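You operate a simulated robot arm through the tools that you are given. There is no shell and no other tool. Be economical: measure what you need, move in short steps, check, and stop when the job is done.

Carry out the task below with a simulated two-armed robot. There is one attempt and no reset: what you move stays moved.

## Task
Take the white scoop and leave it on top of the grey tray cover on the top of the steel cart. Close the flour bin lid. Push the chiller door shut. Put the six-cake box from the shelf under the parts table on the upper shelf of the left steel shelving. Put one of the small round cakes from the top of the steel cart on the shelf under the parts table. Pick up the green brush with one hand, pass it to the other hand and put it on the low shelf of the press. Put the batch card on the top shelf of the right steel shelving. Open the bin lid. Any order will do. Set down upright: batch card.

The check looks at the end state, three seconds after you hand in, the way a careful person would. Anything else that was tipped, shoved, dropped, spilled or broken makes it a failure. Lids that push on must go on centred and level and be pressed home; caps that screw on are set level and turned clockwise until they are tight.

## Robot
Two 7-joint arms with two-finger parallel grippers on one trunk, on a base that drives. Base frame: it is fixed to the floor where the robot stands at the start and does not move with it; the origin is under the middle of the robot, x ahead of it, y to its left, z up. Lengths are in m, angles in degrees, forces in N, time in s.
The left shoulder is at the start at [0.022, 0.101, 1.404], the right one opposite. Places, roughly: batch card [-3.25, -0.5, 0.75]; bin lid [0.7, -2.2, 0.6]; chiller door [0, 0.8, 1]; flour bin lid [0.6, -0.3, 1.1]; green brush (3x3x12 cm) [-3.5, -0.6, 0.8]; grey tray cover (43x33x5 cm) [0.4, -1.5, 0.9]; low shelf of the press (106x12 cm) [-5.16, -2.34, 0.46]; shelf under the parts table [-1.5, -0.5, 0.5]; six-cake box (26x17x10 cm) [-1.1, -0.6, 0.5]; small round cake (5x5x3 cm) [0, -1.6, 0.9]; top shelf of the right steel shelving [-0.4, 1.5, 1.7]; upper shelf of the left steel shelving [-1.6, 1.5, 1.4]; white scoop (6x17x10 cm) [0.5, -0.2, 0.9]. Payload 2.4 kg a hand.
The tool frame of a hand sits at the grasp point between the pads (the TCP): z along the fingers, y along the line on which they close. The tips reach 0.024 m beyond it. The gripper opens to 0.068 m. The fingers are 0.017 m wide and 0.01 m thick; the gripper's body (0.04 by 0.07 m) begins 0.041 m behind the TCP.
Orientation is that of the tool frame in the base frame, as a unit quaternion [x, y, z, w]. With the fingers straight down and closing along the base's y, the tool's x points along the base's -x, its y along +y and its z along -z.

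## Interface
- The arms move only by the tool drive_tool. It takes "left_targets", "right_targets" or both (then of equal length, played together; a hand with none holds still); each is a list of rows, each an object of numbers (a shift or turn left out is 0, a gripper value left out holds the last): "wx", "wy", "wz": the turn, a rotation vector about the tool's x, y, z in units of 90 degrees (1.0 is 90 degrees); "tx", "ty", "tz": the shift along the tool's x, y, z in units of 500 mm (1.0 is 500 mm); "grip": the opening in per cent of the stroke, from 0 (shut) to 100 (fully open). In form: [{"wx": .., "wy": .., "wz": .., "tx": .., "ty": .., "tz": .., "grip": ..}, ...]. A call has 1 to 8 rows; each row is the pose to reach, as a shift and turn from the pose commanded when the call began, along the tool's axes at that moment. A call with a number of a shift or a turn outside -1 to 1 is refused whole. Each row takes 0.2 s and may step no farther than 0.05 m and 8.6 degrees from the row before; otherwise, or with a gripper value out of range, the whole call is refused. A pose out of reach is approached as far as the arm can. The call stops where the force on the tool passes 40 N (or 10 N more than at its start, if that is more) or the arm is blocked; 0.2 s more then pass. The fingers move at their own pace (about 0.072 m/s each) and stop on an object; they squeeze with about 37 N. The grip force told is the motor's: it shows also when the fingers shut on nothing. Time passes only in rows, and 0.2 s behind the last, so rows that repeat a pose let the fingers close. The reply holds the time, the measured pose of the TCP, the force on the tool along the base axes, the opening and the grip force, in the units named above and with some noise, with the torque about the TCP (base axes, N m) and any sound that the robot's microphone picked up.
- Cameras (640 x 400 px; columns grow to the right, rows downward): "scene" is now at [0.084, 0.057, 1.5917]; the picture's right is [0.64, -0.77, 0.00], its down [-0.33, -0.27, -0.91] and it looks along [0.69, 0.58, -0.42] (base axes); focal length 214 px, centre (320, 200). "left" rides on the left gripper at [0.084, -0.011, -0.075] in its tool frame; the picture's right is [0.13, 0.99, 0.00], its down [-0.60, 0.08, -0.79] and it looks along [-0.79, 0.10, 0.61] (tool axes); focal length 251 px, centre (320, 200). "right" rides on the right gripper at [0.084, 0.011, -0.075] in its tool frame; the picture's right is [-0.13, 0.99, 0.00], its down [-0.60, -0.08, -0.79] and it looks along [-0.79, -0.10, 0.61] (tool axes); focal length 251 px, centre (320, 200). There is no depth. A picture from a camera that has moved, and an enlarged one, comes with that camera's place and axes in the base frame and with its lens. The place of the scene camera against the robot may be out by one fixed shift of up to 0.018 m in any direction.
- camera(camera): a new picture of that camera. The clock stands still meanwhile.
- move_column(by): slides the trunk up (or, below 0, down) by that many m; the arms and the scene camera ride with it, the base frame stays. It gives what a move gives, with no picture.
- roll_base(legs): drives the robot by 1 to 6 legs, each [ahead, left, turn to the left] in m, m and degrees, along the robot's own axes; the way and the turn of a leg run together, so that a leg with both is an arc; at most 1.5 m and 180 degrees a leg. The arms and the cameras ride along, it lands a little off, and it stops where it bumps. It gives what a move gives.
- head_to(pan, tilt): turns the head with the scene camera to pan (to the left, within 86 degrees either way) and tilt (down, from -29 to 69), counted from straight ahead of the robot. It gives what a move gives.
- close_up(camera, box): a new picture of the part [left, top, right, bottom] of that camera's present view, enlarged. The clock stands still meanwhile.
- sign_off(): hands the job in; it is judged then, once.

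Go step by step. Nothing tells you exact positions but the pictures and the camera data: compare them with the known pose of the tool, close in by small moves and look again before you grip or let go. The budget is 207 turns and 202 pictures, counting those below and the enlarged ones. Unless the task says otherwise, let go and move clear before handing in.

The tools are called by a JSON object that holds its "name" and its "arguments". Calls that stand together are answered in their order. drive_tool: Moves the arms, as the interface text tells. Its arguments: {"type":"object","properties":{"left_targets":{"type":"array","items":{"type":"object","properties":{"wx":{"type":"number"},"wy":{"type":"number"},"wz":{"type":"number"},"tx":{"type":"number"},"ty":{"type":"number"},"tz":{"type":"number"},"grip":{"type":"number"}}}},"right_targets":{"type":"array","items":{"type":"object","properties":{"wx":{"type":"number"},"wy":{"type":"number"},"wz":{"type":"number"},"tx":{"type":"number"},"ty":{"type":"number"},"tz":{"type":"number"},"grip":{"type":"number"}}}}},"required":[]} The other tools are called the same way: move_column (by) slides the trunk up or down; roll_base (legs) drives the base; head_to (pan, tilt) turns the head that bears the scene camera; camera (camera) takes a picture; close_up (camera, box) takes an enlarged picture of a part of a camera's view; sign_off () hands the job in.

At the start:

```text
time_s: 0.0
left_ee_pos: [0.1511, 0.2312, 1.5411]
left_orientation: [0.0, 1.0, -0.002, 0.0]
left_contact_force: [0.0, -0.3, 0.2]
left_moment: [0.01, 0.01, -0.02]
left_grip_width: 0.0682
left_finger_force: 0.0
right_ee_pos: [0.3252, 0.0159, 1.5005]
right_orientation: [0.0, 1.0, 0.0, 0.001]
right_contact_force: [-0.5, 0.0, 0.2]
right_moment: [0.01, 0.02, 0.0]
right_grip_width: 0.068
right_finger_force: 0.1
trunk travel left (down, up): [-0.617, 0.233]
robot x, y, heading: [-0.0001, 0.0003, 0.1]
head pan, tilt: [39.9, 25.1]
```

scene: 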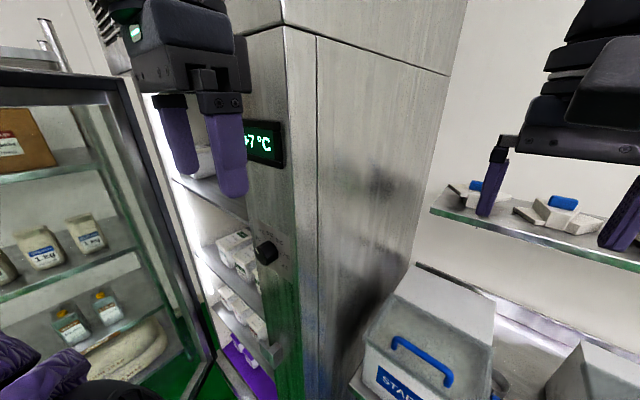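
right: 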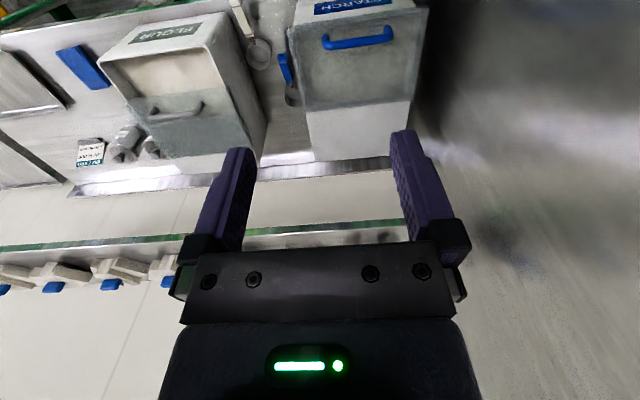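
left: 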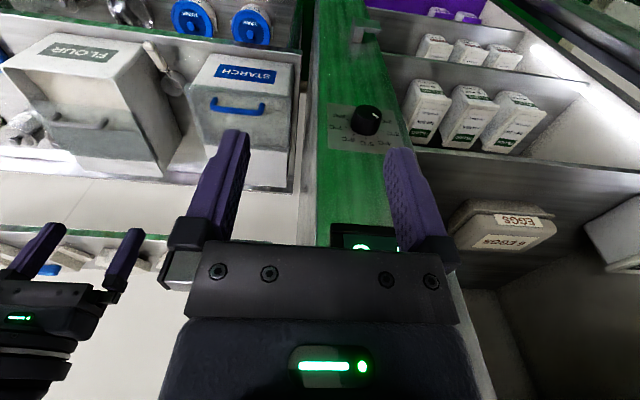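

I see the open chiller to my left and the flour and starch bins ahead right. First I survey the room with the head.

{"name": "head_to", "arguments": {"pan": -30, "tilt": 35}}

{"name": "camera", "arguments": {"camera": "scene"}}

{"name": "head_to", "arguments": {"pan": -80, "tilt": 30}}

{"name": "camera", "arguments": {"camera": "scene"}}

{"name": "head_to", "arguments": {"pan": 80, "tilt": 30}}

{"name": "camera", "arguments": {"camera": "scene"}}

```text
time_s: 1.4
left_ee_pos: [0.1499, 0.2309, 1.5408]
left_orientation: [0.0, 1.0, -0.003, -0.002]
left_contact_force: [0.3, 0.2, 0.5]
left_moment: [0.0, -0.01, 0.02]
left_grip_width: 0.068
left_finger_force: 0.0
right_ee_pos: [0.3262, 0.0159, 1.4993]
right_orientation: [0.001, 1.0, 0.0, 0.0]
right_contact_force: [-0.1, 0.7, -0.1]
right_moment: [-0.01, -0.01, -0.03]
right_grip_width: 0.0679
right_finger_force: 0.1
trunk travel left (down, up): [-0.617, 0.233]
robot x, y, heading: [-0.0003, 0.0006, 0.1]
head pan, tilt: [-30.0, 35.0]
```

```text
198 pictures are left
camera scene: at [0.0897, -0.0461, 1.5761], right [-0.5, -0.87, 0.0], down [-0.5, 0.29, -0.82], along [0.71, -0.41, -0.57], focal length 214 px, centre (320, 200)
```

scene: 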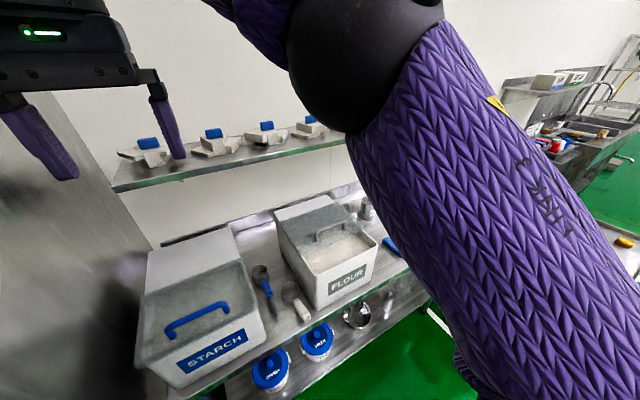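

```text
time_s: 2.6
left_ee_pos: [0.1512, 0.2312, 1.5405]
left_orientation: [0.001, 1.0, -0.002, -0.001]
left_contact_force: [-0.2, -0.2, 0.0]
left_moment: [0.03, 0.01, -0.01]
left_grip_width: 0.068
left_finger_force: 0.1
right_ee_pos: [0.3249, 0.0157, 1.5002]
right_orientation: [-0.001, 1.0, 0.0, -0.001]
right_contact_force: [0.8, -0.3, -0.3]
right_moment: [-0.02, 0.01, 0.0]
right_grip_width: 0.0679
right_finger_force: 0.1
trunk travel left (down, up): [-0.617, 0.233]
robot x, y, heading: [-0.003, -0.0017, -0.1]
head pan, tilt: [-80.0, 30.0]
```

```text
197 pictures are left
camera scene: at [0.0292, -0.0912, 1.5839], right [-0.98, -0.17, 0.0], down [-0.09, 0.49, -0.87], along [0.15, -0.85, -0.5], focal length 214 px, centre (320, 200)
```

scene: 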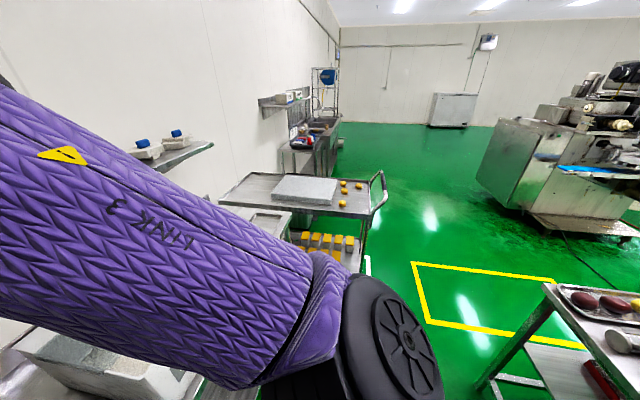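

```text
time_s: 5.0
left_ee_pos: [0.1513, 0.2312, 1.5425]
left_orientation: [0.0, 1.0, -0.002, -0.001]
left_contact_force: [0.2, -0.1, -0.5]
left_moment: [-0.02, 0.01, 0.0]
left_grip_width: 0.0681
left_finger_force: 0.0
right_ee_pos: [0.3263, 0.0161, 1.499]
right_orientation: [0.0, 1.0, 0.0, 0.0]
right_contact_force: [-0.5, -0.5, -0.8]
right_moment: [0.0, 0.01, -0.05]
right_grip_width: 0.068
right_finger_force: 0.1
trunk travel left (down, up): [-0.617, 0.233]
robot x, y, heading: [-0.0018, 0.0008, 0.1]
head pan, tilt: [80.0, 30.0]
```

```text
196 pictures are left
camera scene: at [0.0291, 0.0869, 1.5839], right [0.98, -0.17, 0.0], down [-0.09, -0.49, -0.87], along [0.15, 0.85, -0.5], focal length 214 px, centre (320, 200)
```

scene: 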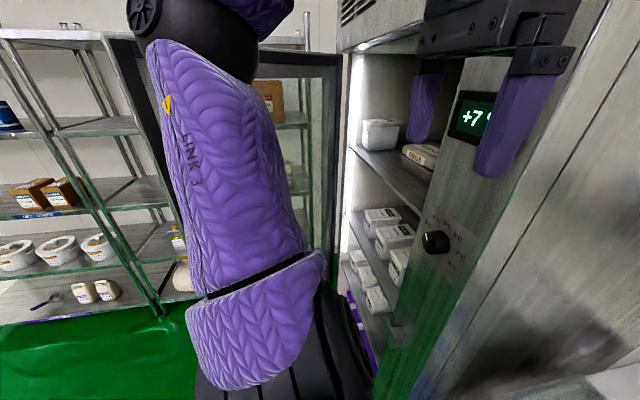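

The bench is ahead (starch and flour bins, scoops), the cart to the right, the table behind right. I lower the trunk to bench working height and look at the bench again.

{"name": "move_column", "arguments": {"by": -0.25}}

{"name": "head_to", "arguments": {"pan": -20, "tilt": 45}}

{"name": "camera", "arguments": {"camera": "scene"}}

{"name": "camera", "arguments": {"camera": "right"}}

```text
time_s: 7.6
left_ee_pos: [0.1505, 0.2319, 1.2925]
left_orientation: [0.0, 1.0, -0.002, 0.0]
left_contact_force: [-0.1, -0.7, -0.3]
left_moment: [-0.02, 0.01, -0.03]
left_grip_width: 0.0678
left_finger_force: 0.1
right_ee_pos: [0.3254, 0.0169, 1.2505]
right_orientation: [0.0, 1.0, 0.0, 0.0]
right_contact_force: [0.2, 0.0, -0.7]
right_moment: [0.0, 0.02, -0.04]
right_grip_width: 0.068
right_finger_force: 0.1
trunk travel left (down, up): [-0.367, 0.483]
robot x, y, heading: [0.0023, 0.0003, -0.5]
head pan, tilt: [80.0, 30.0]
```

```text
time_s: 9.4
left_ee_pos: [0.1508, 0.232, 1.292]
left_orientation: [0.0, 1.0, -0.002, 0.0]
left_contact_force: [0.1, -0.1, -0.5]
left_moment: [-0.01, 0.03, 0.01]
left_grip_width: 0.0679
left_finger_force: 0.1
right_ee_pos: [0.3241, 0.0165, 1.2493]
right_orientation: [0.0, 1.0, 0.0, 0.0]
right_contact_force: [-0.3, 0.4, 0.2]
right_moment: [-0.03, -0.04, 0.04]
right_grip_width: 0.068
right_finger_force: 0.1
trunk travel left (down, up): [-0.367, 0.483]
robot x, y, heading: [-0.0057, -0.0014, -0.1]
head pan, tilt: [-20.0, 45.0]
```

```text
195 pictures are left
camera scene: at [0.113, -0.0299, 1.3103], right [-0.34, -0.94, 0.0], down [-0.66, 0.24, -0.71], along [0.66, -0.24, -0.71], focal length 214 px, centre (320, 200)
```

scene: 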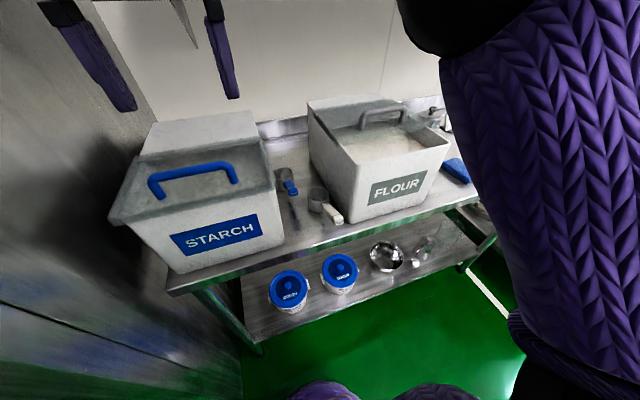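

```text
194 pictures are left
camera right: at [0.2408, 0.0267, 1.3261], right [0.13, 0.99, 0.0], down [0.6, -0.08, 0.79], along [0.79, -0.1, -0.61], focal length 251 px, centre (320, 200)
```

right: 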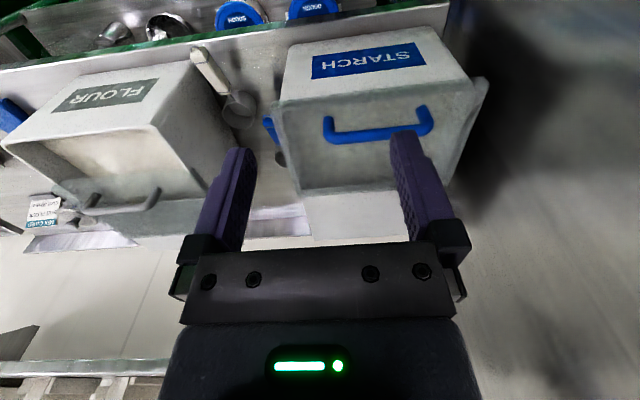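

The flour bin is open with its lid folded back. I take a closer look at it and the white scoop.

{"name": "close_up", "arguments": {"camera": "scene", "box": [270, 80, 470, 250]}}

{"name": "close_up", "arguments": {"camera": "right", "box": [0, 30, 300, 260]}}

```text
2.35 times, centred on (370, 165) of scene
camera zoom: at [0.113, -0.0299, 1.3103], right [-0.34, -0.94, 0.0], down [-0.66, 0.24, -0.71], along [0.66, -0.24, -0.71], focal length 505 px, centre (202, 282)
```

zoom: 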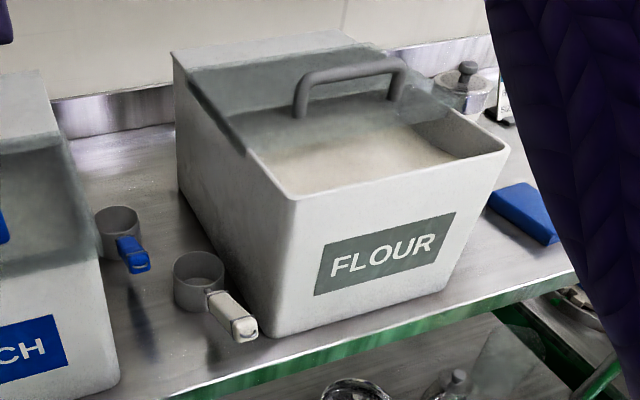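

```text
1.74 times, centred on (150, 145) of right
camera zoom: at [0.2408, 0.0267, 1.3261], right [0.13, 0.99, 0.0], down [0.6, -0.08, 0.79], along [0.79, -0.1, -0.61], focal length 437 px, centre (616, 296)
```

zoom: 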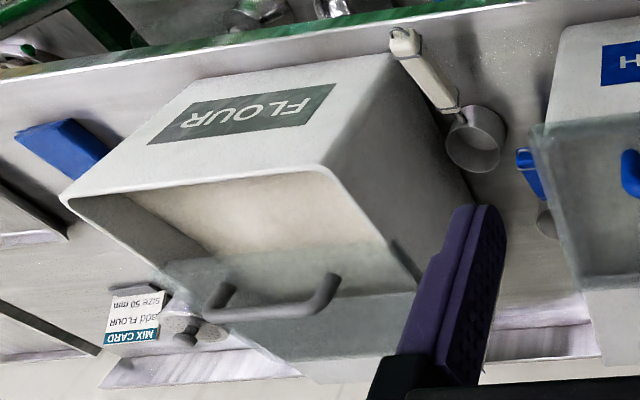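

I move the right hand in front of the flour bin for a better view of its lid.

{"name": "drive_tool", "arguments": {"right_targets": [{"tx": 0.06, "ty": -0.06}, {"tx": 0.12, "ty": -0.12}, {"tx": 0.16, "ty": -0.2}, {"tx": 0.16, "ty": -0.29}, {"tx": 0.16, "ty": -0.38}, {"tx": 0.16, "ty": -0.47}, {"tx": 0.16, "ty": -0.54}]}}

{"name": "camera", "arguments": {"camera": "right"}}

{"name": "camera", "arguments": {"camera": "scene"}}

```text
time_s: 11.0
left_ee_pos: [0.1509, 0.2304, 1.2906]
left_orientation: [0.001, 1.0, -0.002, -0.001]
left_contact_force: [-0.1, -0.4, 0.8]
left_moment: [-0.01, -0.03, 0.03]
left_grip_width: 0.0683
left_finger_force: 0.0
right_ee_pos: [0.2564, -0.2457, 1.238]
right_orientation: [0.0, 1.0, 0.0, 0.0]
right_contact_force: [0.2, 0.1, 0.0]
right_moment: [0.0, -0.01, 0.0]
right_grip_width: 0.0682
right_finger_force: 0.0
right hand out of reach, approached as far as the arm can: row 7
trunk travel left (down, up): [-0.367, 0.483]
robot x, y, heading: [-0.0007, -0.0017, -0.1]
head pan, tilt: [-20.0, 45.0]
```

```text
191 pictures are left
camera right: at [0.1717, -0.2359, 1.3141], right [0.13, 0.99, 0.0], down [0.6, -0.08, 0.79], along [0.79, -0.1, -0.61], focal length 251 px, centre (320, 200)
```

right: 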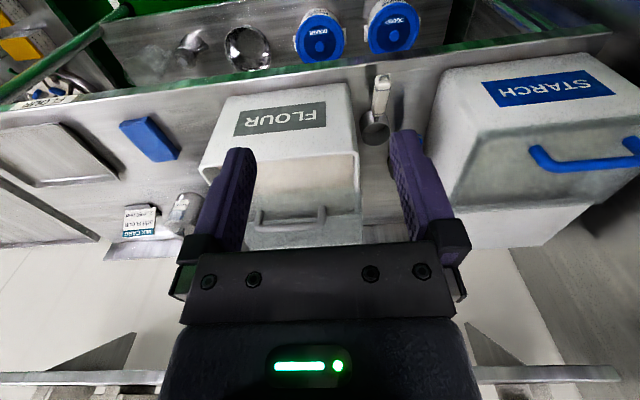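

```text
190 pictures are left
camera scene: at [0.1131, -0.0304, 1.3102], right [-0.34, -0.94, 0.0], down [-0.66, 0.24, -0.71], along [0.66, -0.24, -0.71], focal length 214 px, centre (320, 200)
```

scene: 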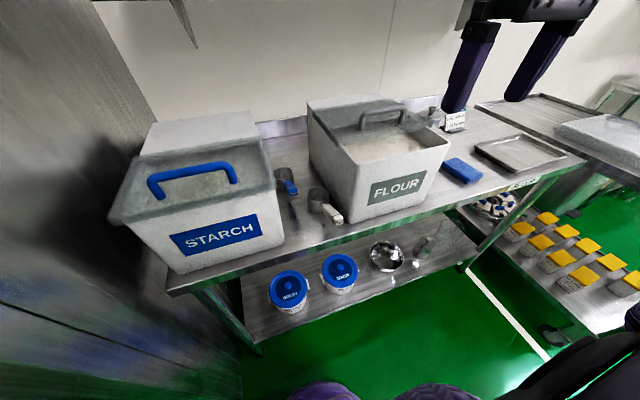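

{"name": "close_up", "arguments": {"camera": "right", "box": [180, 60, 420, 260]}}

{"name": "close_up", "arguments": {"camera": "scene", "box": [290, 80, 470, 220]}}

```text
2.00 times, centred on (300, 160) of right
camera zoom: at [0.1717, -0.2359, 1.3141], right [0.13, 0.99, 0.0], down [0.6, -0.08, 0.79], along [0.79, -0.1, -0.61], focal length 503 px, centre (360, 280)
```

zoom: 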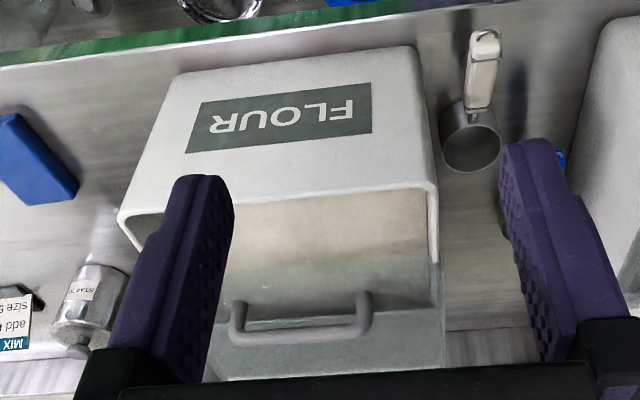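

```text
2.86 times, centred on (380, 150) of scene
camera zoom: at [0.1131, -0.0304, 1.3102], right [-0.34, -0.94, 0.0], down [-0.66, 0.24, -0.71], along [0.66, -0.24, -0.71], focal length 613 px, centre (149, 343)
```

zoom: 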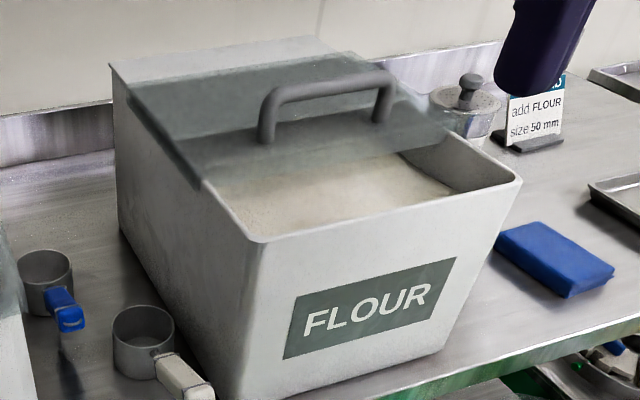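

The flour lid looks like a panel slid backwards, its handle at about (0.53, -0.33, 1.095); it has to slide forward about 7 cm. I lower and come nearer to reach it.

{"name": "move_column", "arguments": {"by": -0.12}}

{"name": "roll_base", "arguments": {"legs": [[0.08, -0.1, 0]]}}

{"name": "drive_tool", "arguments": {"right_targets": [{"tz": -0.1, "grip": 0}, {"tz": -0.18, "grip": 0}, {"tz": -0.18, "tx": -0.08}, {"tz": -0.18, "tx": -0.16}, {"tz": -0.18, "tx": -0.24}]}}

{"name": "camera", "arguments": {"camera": "right"}}

{"name": "camera", "arguments": {"camera": "scene"}}

```text
time_s: 12.5
left_ee_pos: [0.1599, 0.2308, 1.167]
left_orientation: [-0.001, 1.0, -0.001, -0.011]
left_contact_force: [-0.7, 0.6, 0.4]
left_moment: [0.02, 0.01, -0.01]
left_grip_width: 0.0678
left_finger_force: 0.0
right_ee_pos: [0.2799, -0.2435, 1.1031]
right_orientation: [0.0, 0.999, -0.001, -0.032]
right_contact_force: [-0.4, 0.7, -0.3]
right_moment: [0.01, -0.01, 0.02]
right_grip_width: 0.0679
right_finger_force: 0.0
trunk travel left (down, up): [-0.247, 0.603]
robot x, y, heading: [0.0013, 0.0019, -0.3]
head pan, tilt: [-20.0, 45.0]
```

```text
time_s: 13.8
left_ee_pos: [0.2419, 0.13, 1.1684]
left_orientation: [0.0, 1.0, -0.001, -0.01]
left_contact_force: [0.2, -0.1, 0.8]
left_moment: [-0.01, 0.02, -0.04]
left_grip_width: 0.0678
left_finger_force: 0.1
right_ee_pos: [0.3603, -0.3435, 1.1037]
right_orientation: [0.001, 0.999, 0.0, -0.033]
right_contact_force: [0.2, 0.1, 0.2]
right_moment: [-0.01, -0.01, 0.01]
right_grip_width: 0.068
right_finger_force: 0.0
trunk travel left (down, up): [-0.247, 0.603]
robot x, y, heading: [0.0757, -0.098, 0.0]
head pan, tilt: [-20.0, 45.0]
```

```text
time_s: 15.0
left_ee_pos: [0.2392, 0.128, 1.1678]
left_orientation: [0.001, 1.0, -0.002, -0.011]
left_contact_force: [-0.5, -0.4, 0.1]
left_moment: [0.01, -0.01, -0.01]
left_grip_width: 0.0679
left_finger_force: 0.1
right_ee_pos: [0.4536, -0.3354, 1.151]
right_orientation: [0.0, 0.999, 0.001, -0.032]
right_contact_force: [0.5, 0.5, -0.2]
right_moment: [-0.02, -0.01, -0.01]
right_grip_width: 0.0001
right_finger_force: 23.9
right hand out of reach, approached as far as the arm can: row 1, 2, 3, 4, 5
trunk travel left (down, up): [-0.247, 0.603]
robot x, y, heading: [0.0797, -0.1, -0.1]
head pan, tilt: [-20.0, 45.0]
```

```text
187 pictures are left
camera right: at [0.3743, -0.3246, 1.2322], right [0.13, 0.99, -0.01], down [0.65, -0.08, 0.75], along [0.75, -0.1, -0.66], focal length 251 px, centre (320, 200)
```

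right: 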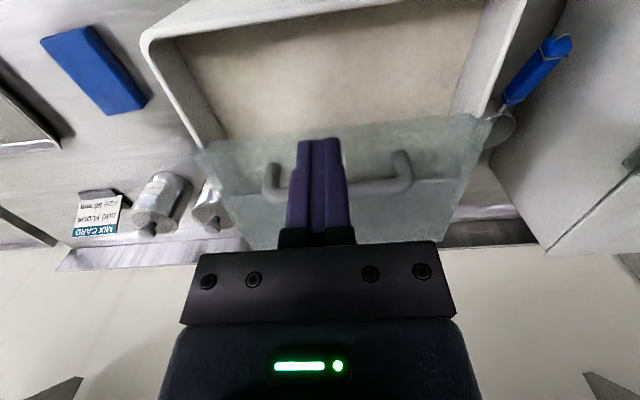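

```text
186 pictures are left
camera scene: at [0.2165, -0.1307, 1.1889], right [-0.34, -0.94, 0.0], down [-0.66, 0.24, -0.71], along [0.66, -0.24, -0.71], focal length 214 px, centre (320, 200)
```

scene: 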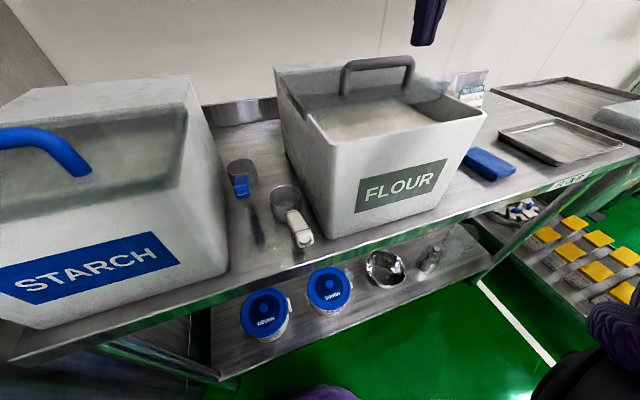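

The lid panel spans x 0.50–0.63, sloping slightly; I retract the hand, lower the trunk, come closer and re-approach the handle from above.

{"name": "drive_tool", "arguments": {"right_targets": [{"tx": 0.08}, {"tx": 0.16}, {"tx": 0.22}]}}

{"name": "move_column", "arguments": {"by": -0.14}}

{"name": "drive_tool", "arguments": {"right_targets": [{"tz": -0.08, "wy": 0.03}, {"tz": -0.16, "wy": 0.04}, {"tz": -0.24, "wy": 0.04}, {"tz": -0.32, "wy": 0.04}, {"tz": -0.36, "wy": 0.04}]}}

{"name": "roll_base", "arguments": {"legs": [[0.08, 0.0, 0]]}}

```text
time_s: 15.8
left_ee_pos: [0.2405, 0.1304, 1.1669]
left_orientation: [0.0, 1.0, -0.002, -0.011]
left_contact_force: [0.8, -0.4, -0.2]
left_moment: [0.03, -0.03, -0.01]
left_grip_width: 0.0682
left_finger_force: 0.0
right_ee_pos: [0.3648, -0.314, 1.1321]
right_orientation: [0.001, 0.999, 0.001, -0.033]
right_contact_force: [0.5, -0.8, -0.3]
right_moment: [0.01, 0.0, -0.03]
right_grip_width: 0.0
right_finger_force: 23.5
right hand out of reach, approached as far as the arm can: row 2, 3
trunk travel left (down, up): [-0.247, 0.603]
robot x, y, heading: [0.0796, -0.1029, 0.2]
head pan, tilt: [-20.0, 45.0]
```

```text
time_s: 16.9
left_ee_pos: [0.2669, 0.1303, 1.0533]
left_orientation: [0.001, 0.999, -0.002, -0.045]
left_contact_force: [0.3, -0.6, 0.5]
left_moment: [0.02, -0.03, 0.02]
left_grip_width: 0.068
left_finger_force: 0.1
right_ee_pos: [0.3909, -0.314, 1.0123]
right_orientation: [0.001, 0.998, 0.0, -0.064]
right_contact_force: [3.9, -2.1, 25.1]
right_moment: [-0.8, -0.4, 0.07]
right_grip_width: 0.0
right_finger_force: 23.9
trunk travel left (down, up): [-0.144, 0.706]
robot x, y, heading: [0.083, -0.0992, -0.0]
head pan, tilt: [-20.0, 45.0]
stopped: the force on the tool passed its limit at 129 N (the readings are from after the stop); the commanded pose is now the measured one
```

```text
time_s: 17.2
left_ee_pos: [0.2659, 0.1283, 1.0546]
left_orientation: [0.002, 0.999, -0.003, -0.045]
left_contact_force: [0.6, -0.3, 0.6]
left_moment: [0.02, -0.02, -0.04]
left_grip_width: 0.0682
left_finger_force: 0.1
right_ee_pos: [0.3941, -0.3104, 1.0144]
right_orientation: [0.0, 0.997, -0.002, -0.083]
right_contact_force: [-15.7, -1.0, -1.8]
right_moment: [0.07, -0.56, 0.06]
right_grip_width: 0.0
right_finger_force: 23.5
right hand out of reach, approached as far as the arm can: row 1
trunk travel left (down, up): [-0.144, 0.706]
robot x, y, heading: [0.0781, -0.099, -0.1]
head pan, tilt: [-20.0, 45.0]
stopped in row 1 (right hand): the force on the tool passed its limit at 76 N (the readings are from after the stop); the commanded pose is now the measured one
```

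```text
time_s: 18.0
left_ee_pos: [0.2687, 0.1286, 1.0541]
left_orientation: [0.003, 0.999, -0.004, -0.044]
left_contact_force: [-0.2, -0.1, 0.0]
left_moment: [-0.02, 0.01, -0.02]
left_grip_width: 0.0679
left_finger_force: 0.0
right_ee_pos: [0.3925, -0.3107, 1.015]
right_orientation: [-0.002, 0.996, -0.004, -0.087]
right_contact_force: [-24.1, 1.0, 4.7]
right_moment: [-0.08, -0.98, -0.09]
right_grip_width: 0.0
right_finger_force: 24.0
trunk travel left (down, up): [-0.144, 0.706]
robot x, y, heading: [0.083, -0.1026, -0.8]
head pan, tilt: [-20.0, 45.0]
stopped in leg 1: the force on the tool passed its limit at 66 N (the readings are from after the stop); the commanded pose is now the measured one
```

The hand touched the bin front while the trunk went down. I back the base off gently and look at what happened.

{"name": "roll_base", "arguments": {"legs": [[-0.05, 0.0, 0]]}}

{"name": "camera", "arguments": {"camera": "scene"}}

{"name": "camera", "arguments": {"camera": "right"}}

```text
time_s: 18.8
left_ee_pos: [0.2567, 0.1289, 1.0538]
left_orientation: [0.002, 0.999, -0.002, -0.046]
left_contact_force: [-0.1, 1.8, 0.4]
left_moment: [-0.04, 0.03, 0.03]
left_grip_width: 0.0682
left_finger_force: 0.1
right_ee_pos: [0.3835, -0.3096, 1.0149]
right_orientation: [0.003, 0.997, -0.001, -0.082]
right_contact_force: [-0.1, -0.4, 0.2]
right_moment: [0.05, 0.01, -0.02]
right_grip_width: 0.0
right_finger_force: 23.6
trunk travel left (down, up): [-0.144, 0.706]
robot x, y, heading: [0.0664, -0.102, -0.2]
head pan, tilt: [-20.0, 45.0]
stopped in leg 1: the force on the tool passed its limit at 78 N (the readings are from after the stop); the commanded pose is now the measured one
```

```text
185 pictures are left
camera scene: at [0.2334, -0.1312, 1.0831], right [-0.35, -0.94, 0.0], down [-0.66, 0.24, -0.71], along [0.66, -0.24, -0.71], focal length 214 px, centre (320, 200)
```

scene: 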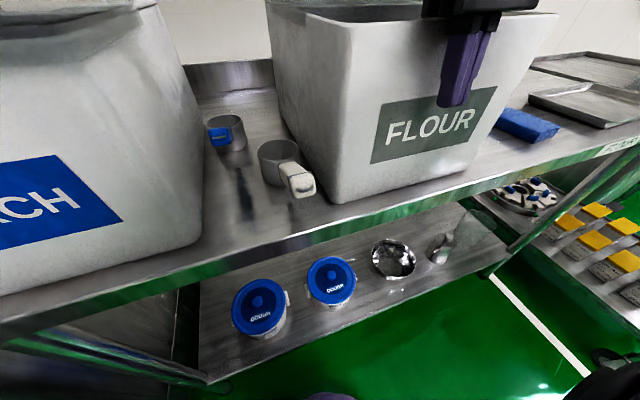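

```text
184 pictures are left
camera right: at [0.3128, -0.2994, 1.1029], right [0.13, 0.99, -0.02], down [0.73, -0.08, 0.68], along [0.68, -0.11, -0.73], focal length 251 px, centre (320, 200)
```

right: 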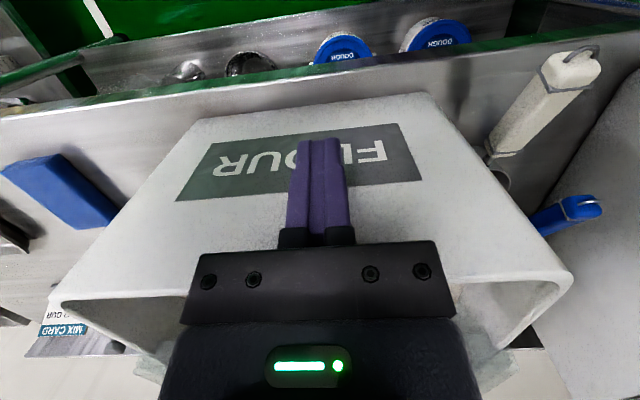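

The bin looks unharmed; the gripper only met its front. I back off, raise the trunk and pitch the tool forward for better reach.

{"name": "roll_base", "arguments": {"legs": [[-0.12, 0.0, 0]]}}

{"name": "move_column", "arguments": {"by": 0.2}}

{"name": "drive_tool", "arguments": {"right_targets": [{"wy": -0.09}, {"wy": -0.18}, {"wy": -0.27}, {"wy": -0.36}, {"wy": -0.45}, {"wy": -0.54}, {"wy": -0.58}]}}

{"name": "camera", "arguments": {"camera": "scene"}}

```text
time_s: 20.0
left_ee_pos: [0.1381, 0.1299, 1.0541]
left_orientation: [0.0, 0.999, -0.002, -0.044]
left_contact_force: [0.4, 0.3, 0.1]
left_moment: [0.01, 0.02, 0.0]
left_grip_width: 0.0679
left_finger_force: 0.1
right_ee_pos: [0.2659, -0.3089, 1.0143]
right_orientation: [0.002, 0.997, -0.001, -0.082]
right_contact_force: [-0.1, -0.2, -2.0]
right_moment: [0.0, 0.0, 0.06]
right_grip_width: 0.0
right_finger_force: 24.2
trunk travel left (down, up): [-0.144, 0.706]
robot x, y, heading: [-0.0508, -0.1018, -0.1]
head pan, tilt: [-20.0, 45.0]
```

```text
time_s: 22.2
left_ee_pos: [0.138, 0.13, 1.2537]
left_orientation: [0.001, 0.999, -0.003, -0.045]
left_contact_force: [-0.2, -0.3, -0.6]
left_moment: [-0.01, 0.05, 0.0]
left_grip_width: 0.0679
left_finger_force: 0.1
right_ee_pos: [0.2661, -0.3095, 1.2147]
right_orientation: [0.002, 0.997, -0.001, -0.082]
right_contact_force: [0.7, -0.5, 0.8]
right_moment: [0.0, -0.01, -0.01]
right_grip_width: 0.0001
right_finger_force: 23.7
trunk travel left (down, up): [-0.344, 0.506]
robot x, y, heading: [-0.0504, -0.1022, -0.3]
head pan, tilt: [-20.0, 45.0]
```

```text
time_s: 23.8
left_ee_pos: [0.1372, 0.1299, 1.2536]
left_orientation: [0.001, 0.999, -0.002, -0.046]
left_contact_force: [-0.7, 0.7, -0.5]
left_moment: [0.03, 0.05, 0.01]
left_grip_width: 0.0682
left_finger_force: 0.1
right_ee_pos: [0.2655, -0.3089, 1.2156]
right_orientation: [0.001, 0.931, -0.001, 0.366]
right_contact_force: [-0.2, 0.7, -0.3]
right_moment: [0.0, 0.0, 0.0]
right_grip_width: 0.0
right_finger_force: 23.6
trunk travel left (down, up): [-0.344, 0.506]
robot x, y, heading: [-0.047, -0.0979, -0.2]
head pan, tilt: [-20.0, 45.0]
```

```text
183 pictures are left
camera scene: at [0.0666, -0.1305, 1.2868], right [-0.34, -0.94, 0.0], down [-0.66, 0.24, -0.71], along [0.66, -0.24, -0.71], focal length 214 px, centre (320, 200)
```

scene: 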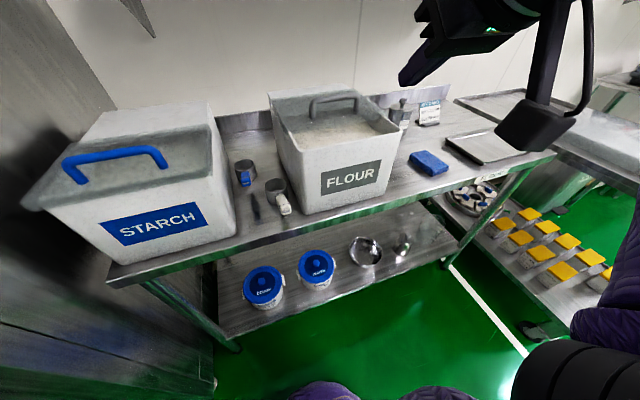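

The tool now points forward-down at 45°. I roll forward and bring the closed fingers above and behind the handle.

{"name": "roll_base", "arguments": {"legs": [[0.1, 0.0, 0]]}}

{"name": "drive_tool", "arguments": {"right_targets": [{"tx": -0.05, "tz": 0.065, "ty": -0.01}, {"tx": -0.1, "tz": 0.13, "ty": -0.02}, {"tx": -0.15, "tz": 0.195, "ty": -0.03}, {"tx": -0.2, "tz": 0.26, "ty": -0.04}, {"tx": -0.24, "tz": 0.32, "ty": -0.048}]}}

{"name": "camera", "arguments": {"camera": "right"}}

{"name": "camera", "arguments": {"camera": "scene"}}

```text
time_s: 24.9
left_ee_pos: [0.2354, 0.1292, 1.2531]
left_orientation: [0.001, 0.999, -0.003, -0.045]
left_contact_force: [0.2, 0.7, 0.5]
left_moment: [0.03, 0.01, -0.05]
left_grip_width: 0.0683
left_finger_force: 0.0
right_ee_pos: [0.3648, -0.3108, 1.213]
right_orientation: [0.001, 0.931, -0.002, 0.365]
right_contact_force: [-0.3, 0.4, -0.8]
right_moment: [0.0, 0.02, 0.01]
right_grip_width: 0.0001
right_finger_force: 23.5
trunk travel left (down, up): [-0.344, 0.506]
robot x, y, heading: [0.0474, -0.0976, -0.1]
head pan, tilt: [-20.0, 45.0]
```

```text
time_s: 26.1
left_ee_pos: [0.2352, 0.1295, 1.2547]
left_orientation: [0.0, 0.999, -0.002, -0.046]
left_contact_force: [0.9, -0.1, 0.3]
left_moment: [0.02, -0.03, -0.03]
left_grip_width: 0.0683
left_finger_force: 0.1
right_ee_pos: [0.5597, -0.3336, 1.1786]
right_orientation: [0.001, 0.931, -0.001, 0.364]
right_contact_force: [-0.7, -1.3, -0.8]
right_moment: [0.02, -0.03, 0.02]
right_grip_width: 0.0
right_finger_force: 23.6
trunk travel left (down, up): [-0.344, 0.506]
robot x, y, heading: [0.0467, -0.0995, -0.2]
head pan, tilt: [-20.0, 45.0]
```

```text
182 pictures are left
camera right: at [0.4457, -0.3227, 1.1762], right [0.1, 0.99, 0.09], down [-0.1, -0.08, 0.99], along [0.99, -0.11, 0.09], focal length 251 px, centre (320, 200)
```

right: 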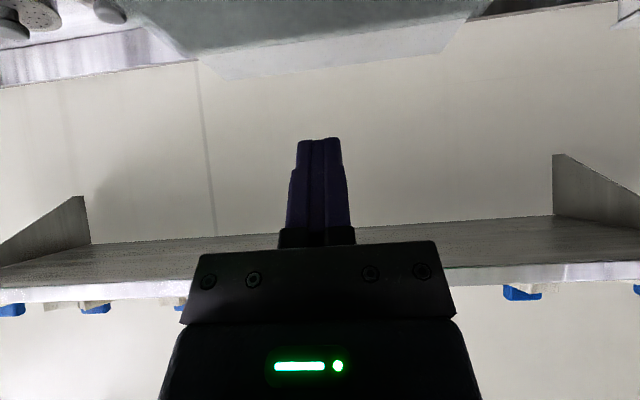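

```text
181 pictures are left
camera scene: at [0.1646, -0.1306, 1.2867], right [-0.34, -0.94, 0.0], down [-0.66, 0.24, -0.71], along [0.66, -0.24, -0.71], focal length 214 px, centre (320, 200)
```

scene: 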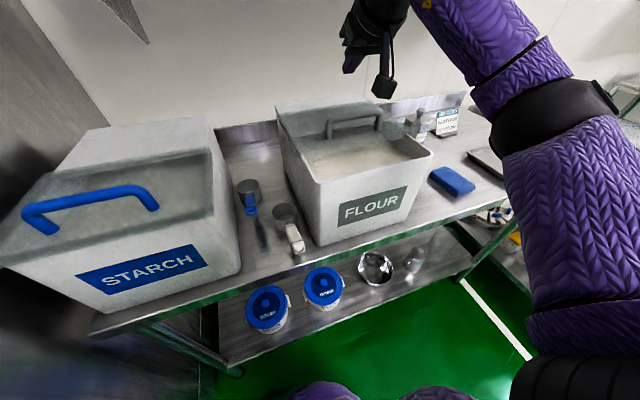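

Position agrees with the camera. Now straight down behind the bar.

{"name": "drive_tool", "arguments": {"right_targets": [{"tx": 0.05, "tz": 0.065}, {"tx": 0.103, "tz": 0.125}]}}

{"name": "close_up", "arguments": {"camera": "scene", "box": [260, 60, 460, 190]}}

```text
time_s: 26.7
left_ee_pos: [0.2353, 0.1285, 1.254]
left_orientation: [0.001, 0.999, -0.003, -0.046]
left_contact_force: [-0.8, 0.5, -0.2]
left_moment: [0.01, 0.04, 0.02]
left_grip_width: 0.0677
left_finger_force: 0.1
right_ee_pos: [0.567, -0.3325, 1.0963]
right_orientation: [0.001, 0.931, -0.002, 0.364]
right_contact_force: [-0.4, 0.6, 0.0]
right_moment: [0.0, 0.01, -0.01]
right_grip_width: 0.0
right_finger_force: 23.5
trunk travel left (down, up): [-0.344, 0.506]
robot x, y, heading: [0.0461, -0.1027, 0.0]
head pan, tilt: [-20.0, 45.0]
```

```text
3.08 times, centred on (360, 125) of scene
camera zoom: at [0.1645, -0.1309, 1.2867], right [-0.34, -0.94, 0.0], down [-0.66, 0.24, -0.71], along [0.66, -0.24, -0.71], focal length 660 px, centre (197, 431)
```

zoom: 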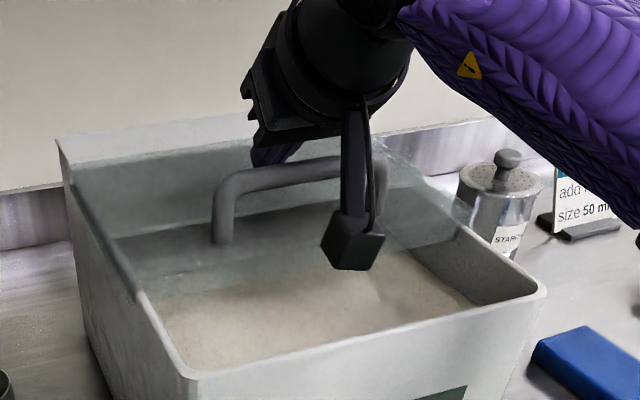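

The fingers are behind the bar. Now I pull the lid forward in small steps.

{"name": "drive_tool", "arguments": {"right_targets": [{"tx": 0.04, "tz": -0.03}, {"tx": 0.08, "tz": -0.06}, {"tx": 0.12, "tz": -0.09}, {"tx": 0.15, "tz": -0.11}, {"tx": 0.175, "tz": -0.125}]}}

{"name": "close_up", "arguments": {"camera": "scene", "box": [240, 60, 460, 210]}}

```text
time_s: 27.9
left_ee_pos: [0.2347, 0.1295, 1.2544]
left_orientation: [0.0, 0.999, -0.003, -0.046]
left_contact_force: [0.4, 0.5, 1.1]
left_moment: [0.0, -0.02, -0.02]
left_grip_width: 0.0682
left_finger_force: 0.1
right_ee_pos: [0.4596, -0.3322, 1.0846]
right_orientation: [0.001, 0.931, -0.001, 0.365]
right_contact_force: [2.9, -0.5, 5.4]
right_moment: [-0.03, 0.18, 0.01]
right_grip_width: 0.0
right_finger_force: 23.8
trunk travel left (down, up): [-0.344, 0.506]
robot x, y, heading: [0.0454, -0.1011, 0.0]
head pan, tilt: [-20.0, 45.0]
```

```text
2.67 times, centred on (350, 135) of scene
camera zoom: at [0.1646, -0.1305, 1.2867], right [-0.34, -0.94, 0.0], down [-0.66, 0.24, -0.71], along [0.66, -0.24, -0.71], focal length 572 px, centre (240, 373)
```

zoom: 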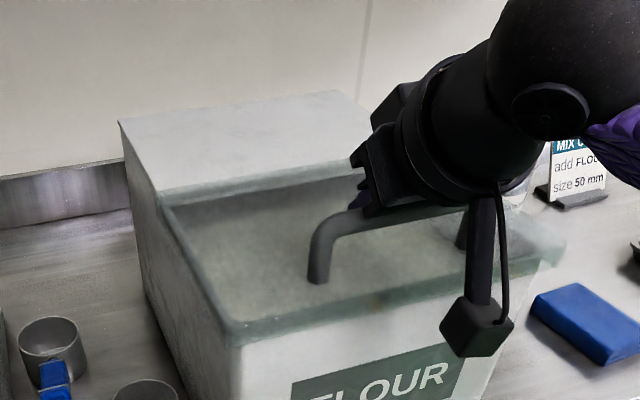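

The lid slid forward. I pull a little further to meet the end stop.

{"name": "drive_tool", "arguments": {"right_targets": [{"tx": 0.015, "tz": -0.013}, {"tx": 0.03, "tz": -0.026}, {"tx": 0.045, "tz": -0.039}]}}

{"name": "close_up", "arguments": {"camera": "scene", "box": [0, 60, 480, 360]}}

```text
time_s: 28.3
left_ee_pos: [0.2382, 0.1311, 1.2532]
left_orientation: [-0.002, 0.999, -0.003, -0.046]
left_contact_force: [0.2, -0.5, 0.7]
left_moment: [0.02, 0.01, 0.01]
left_grip_width: 0.068
left_finger_force: 0.1
right_ee_pos: [0.4586, -0.3324, 1.088]
right_orientation: [0.0, 0.929, 0.0, 0.37]
right_contact_force: [20.7, -2.2, 10.5]
right_moment: [0.02, 0.61, 0.05]
right_grip_width: 0.0
right_finger_force: 23.2
trunk travel left (down, up): [-0.344, 0.506]
robot x, y, heading: [0.0467, -0.0951, -0.0]
head pan, tilt: [-20.0, 45.0]
stopped in row 1 (right hand): the force on the tool passed its limit at 50 N (the readings are from after the stop); the commanded pose is now the measured one
```

```text
1.33 times, centred on (240, 210) of scene
camera zoom: at [0.1683, -0.1303, 1.2865], right [-0.34, -0.94, 0.0], down [-0.67, 0.24, -0.71], along [0.66, -0.24, -0.71], focal length 286 px, centre (427, 187)
```

zoom: 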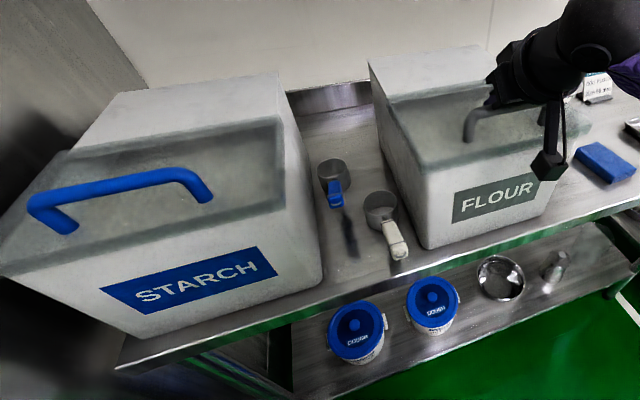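

The stop was met, so the lid is shut. I unhook and bring the right hand above the white scoop's handle, near (0.40, -0.166, 0.94).

{"name": "drive_tool", "arguments": {"right_targets": [{"tx": -0.0175, "tz": 0.016}, {"tx": -0.0787, "tz": -0.0494}, {"tx": -0.109, "tz": -0.117}, {"tx": -0.043, "tz": -0.178}, {"tx": 0.008, "tz": -0.2256, "ty": 0.08}, {"tx": 0.008, "tz": -0.2256, "ty": 0.175, "grip": 62}, {"tx": 0.008, "tz": -0.2256, "ty": 0.26}, {"tx": 0.008, "tz": -0.2256, "ty": 0.332}]}}

{"name": "camera", "arguments": {"camera": "right"}}

{"name": "camera", "arguments": {"camera": "scene"}}

```text
refused: row 5 steps farther than a row can; nothing moved
```

```text
177 pictures are left
camera right: at [0.3449, -0.3221, 1.0838], right [0.1, 0.99, 0.09], down [-0.11, -0.08, 0.99], along [0.99, -0.1, 0.1], focal length 251 px, centre (320, 200)
```

right: 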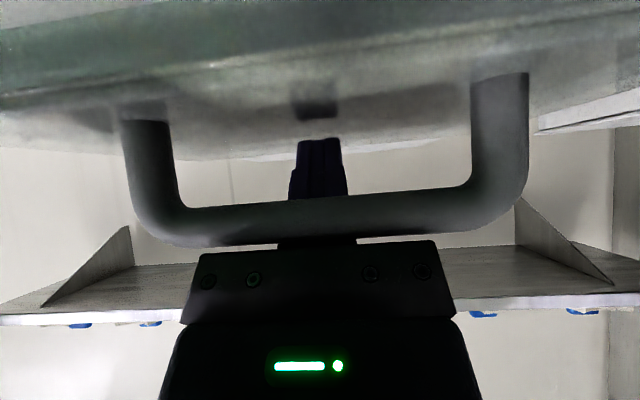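

```text
176 pictures are left
camera scene: at [0.1683, -0.1303, 1.2865], right [-0.34, -0.94, 0.0], down [-0.67, 0.24, -0.71], along [0.66, -0.24, -0.71], focal length 214 px, centre (320, 200)
```

scene: 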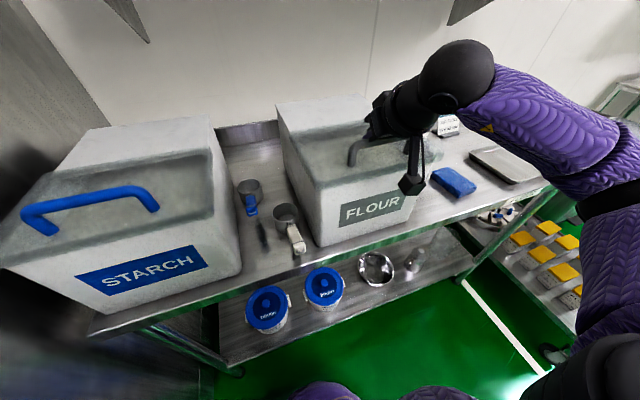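

{"name": "drive_tool", "arguments": {"right_targets": [{"tx": -0.0175, "tz": 0.016}, {"tx": -0.0787, "tz": -0.0494}, {"tx": -0.109, "tz": -0.117}, {"tx": -0.043, "tz": -0.178}, {"tx": 0.008, "tz": -0.2256, "ty": 0.06}, {"tx": 0.008, "tz": -0.2256, "ty": 0.15, "grip": 62}, {"tx": 0.008, "tz": -0.2256, "ty": 0.245}, {"tx": 0.008, "tz": -0.2256, "ty": 0.332}]}}

{"name": "camera", "arguments": {"camera": "scene"}}

```text
time_s: 30.1
left_ee_pos: [0.2346, 0.1307, 1.2538]
left_orientation: [0.0, 0.999, -0.004, -0.046]
left_contact_force: [0.2, -0.6, 0.4]
left_moment: [0.0, -0.01, 0.01]
left_grip_width: 0.0679
left_finger_force: 0.0
right_ee_pos: [0.3752, -0.1662, 1.1655]
right_orientation: [0.002, 0.929, -0.002, 0.37]
right_contact_force: [-0.6, 0.8, 0.1]
right_moment: [0.0, -0.04, 0.0]
right_grip_width: 0.0425
right_finger_force: 0.1
trunk travel left (down, up): [-0.344, 0.506]
robot x, y, heading: [0.0476, -0.1033, -0.1]
head pan, tilt: [-20.0, 45.0]
```

```text
175 pictures are left
camera scene: at [0.1648, -0.13, 1.2868], right [-0.34, -0.94, 0.0], down [-0.66, 0.24, -0.71], along [0.66, -0.24, -0.71], focal length 214 px, centre (320, 200)
```

scene: 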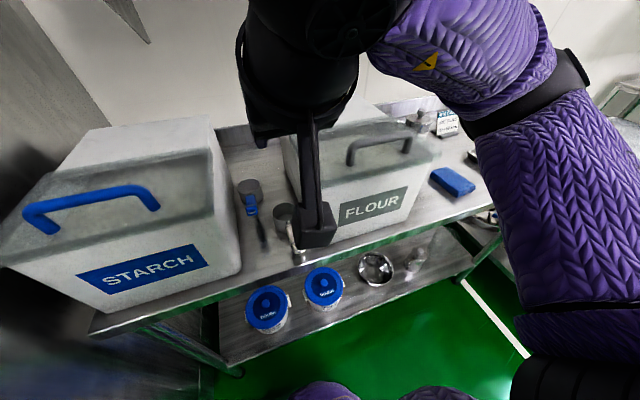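

{"name": "drive_tool", "arguments": {"right_targets": [{"tx": 0.03, "tz": 0.05, "wy": 0.08}, {"tx": 0.06, "tz": 0.1, "wy": 0.16}, {"tx": 0.1, "tz": 0.15, "wy": 0.24}, {"tx": 0.13, "tz": 0.2, "wy": 0.32}, {"tx": 0.161, "tz": 0.246, "wy": 0.38}]}}

{"name": "camera", "arguments": {"camera": "right"}}

{"name": "camera", "arguments": {"camera": "scene"}}

```text
time_s: 31.3
left_ee_pos: [0.2347, 0.1304, 1.2528]
left_orientation: [0.0, 0.999, -0.002, -0.045]
left_contact_force: [0.2, 0.4, 0.5]
left_moment: [0.03, -0.02, 0.01]
left_grip_width: 0.068
left_finger_force: 0.0
right_ee_pos: [0.3977, -0.1708, 1.0199]
right_orientation: [0.001, 0.997, 0.0, 0.08]
right_contact_force: [0.5, -0.8, -0.2]
right_moment: [0.02, 0.03, 0.01]
right_grip_width: 0.0422
right_finger_force: 0.0
trunk travel left (down, up): [-0.344, 0.506]
robot x, y, heading: [0.0462, -0.1021, 0.2]
head pan, tilt: [-20.0, 45.0]
```

```text
174 pictures are left
camera right: at [0.3024, -0.1592, 1.0806], right [0.13, 0.99, 0.02], down [0.47, -0.08, 0.88], along [0.87, -0.11, -0.48], focal length 251 px, centre (320, 200)
```

right: 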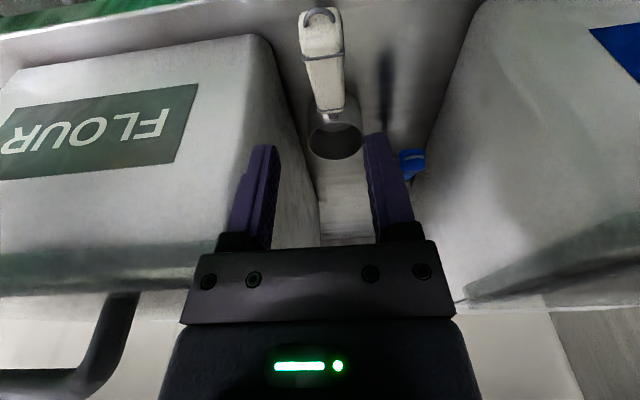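

```text
173 pictures are left
camera scene: at [0.1649, -0.1305, 1.2867], right [-0.34, -0.94, 0.0], down [-0.66, 0.24, -0.71], along [0.66, -0.24, -0.71], focal length 214 px, centre (320, 200)
```

scene: 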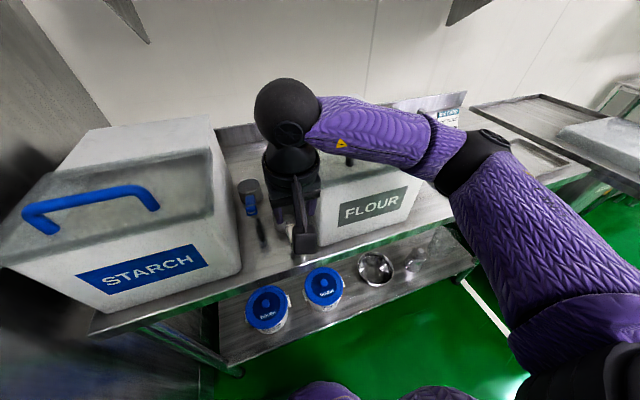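

The scoop handle lies right under the fingers. I lower and grip it.

{"name": "drive_tool", "arguments": {"right_targets": [{"tx": 0.016, "tz": 0.07, "ty": 0.006}, {"tx": 0.031, "tz": 0.143, "ty": 0.006}]}}

{"name": "camera", "arguments": {"camera": "right"}}

{"name": "close_up", "arguments": {"camera": "scene", "box": [210, 140, 370, 290]}}

```text
time_s: 31.9
left_ee_pos: [0.2363, 0.1297, 1.2551]
left_orientation: [-0.001, 0.999, -0.004, -0.045]
left_contact_force: [0.3, 0.1, 0.2]
left_moment: [-0.02, 0.0, 0.0]
left_grip_width: 0.0682
left_finger_force: 0.1
right_ee_pos: [0.3969, -0.1633, 0.9473]
right_orientation: [0.002, 0.997, 0.0, 0.08]
right_contact_force: [-0.4, -0.1, -0.1]
right_moment: [-0.01, 0.02, 0.0]
right_grip_width: 0.0424
right_finger_force: 0.1
trunk travel left (down, up): [-0.344, 0.506]
robot x, y, heading: [0.0475, -0.1019, -0.0]
head pan, tilt: [-20.0, 45.0]
```

```text
172 pictures are left
camera right: at [0.3007, -0.152, 1.0091], right [0.13, 0.99, 0.02], down [0.47, -0.08, 0.88], along [0.87, -0.1, -0.47], focal length 251 px, centre (320, 200)
```

right: 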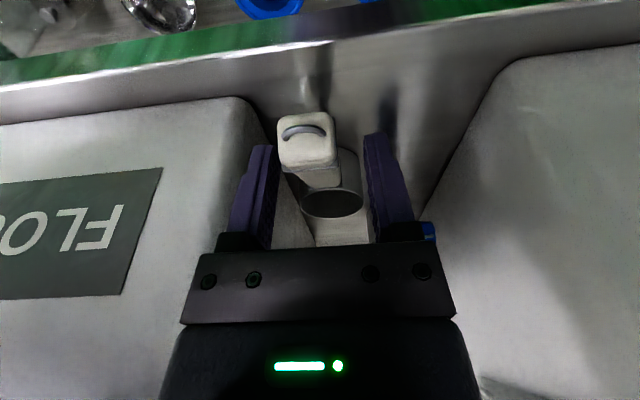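

```text
2.67 times, centred on (290, 215) of scene
camera zoom: at [0.1649, -0.1305, 1.2867], right [-0.34, -0.94, 0.0], down [-0.66, 0.24, -0.71], along [0.66, -0.24, -0.71], focal length 572 px, centre (400, 160)
```

zoom: 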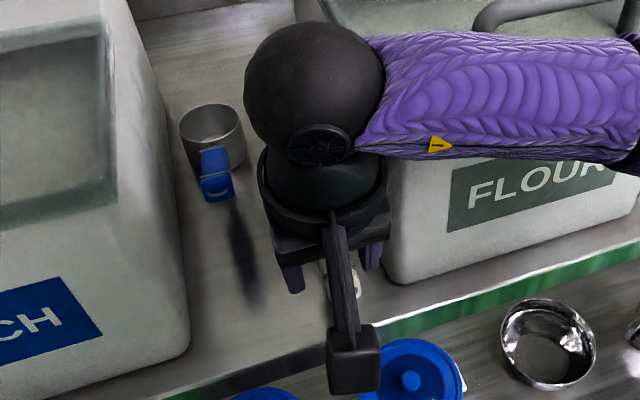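

{"name": "drive_tool", "arguments": {"right_targets": [{"grip": 0}, {"grip": 0}, {"grip": 0}, {"tz": -0.03}, {"tz": -0.1, "tx": 0.01}, {"tz": -0.18, "tx": 0.02}, {"tz": -0.26, "tx": 0.03}]}}

{"name": "camera", "arguments": {"camera": "right"}}

{"name": "camera", "arguments": {"camera": "scene"}}

```text
time_s: 33.5
left_ee_pos: [0.2357, 0.1303, 1.2541]
left_orientation: [0.0, 0.999, -0.003, -0.046]
left_contact_force: [-0.8, -0.2, 0.1]
left_moment: [0.0, -0.01, 0.04]
left_grip_width: 0.068
left_finger_force: 0.0
right_ee_pos: [0.3609, -0.1673, 1.0743]
right_orientation: [0.0, 0.997, 0.0, 0.079]
right_contact_force: [-0.5, -0.9, -3.5]
right_moment: [0.02, 0.24, 0.02]
right_grip_width: 0.0229
right_finger_force: 36.3
trunk travel left (down, up): [-0.344, 0.506]
robot x, y, heading: [0.0516, -0.1037, 0.2]
head pan, tilt: [-20.0, 45.0]
```

```text
170 pictures are left
camera right: at [0.2648, -0.1558, 1.1361], right [0.13, 0.99, 0.02], down [0.47, -0.08, 0.88], along [0.87, -0.1, -0.48], focal length 251 px, centre (320, 200)
```

right: 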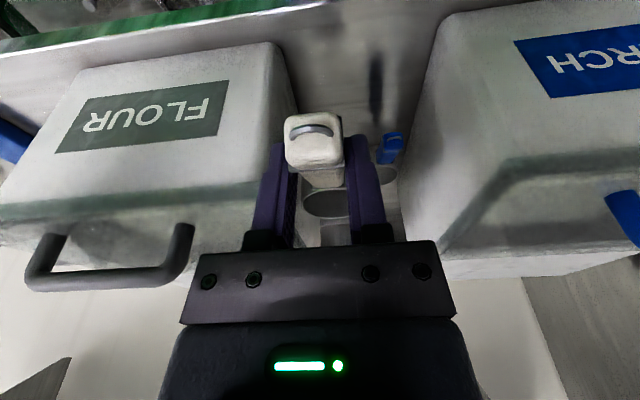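

```text
169 pictures are left
camera scene: at [0.1648, -0.1304, 1.2868], right [-0.34, -0.94, 0.0], down [-0.66, 0.24, -0.71], along [0.66, -0.24, -0.71], focal length 214 px, centre (320, 200)
```

scene: 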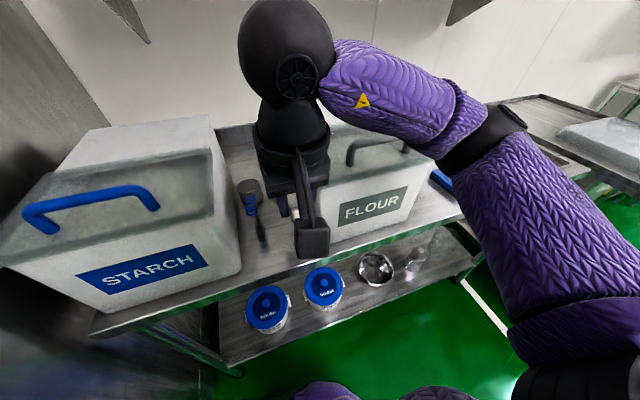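

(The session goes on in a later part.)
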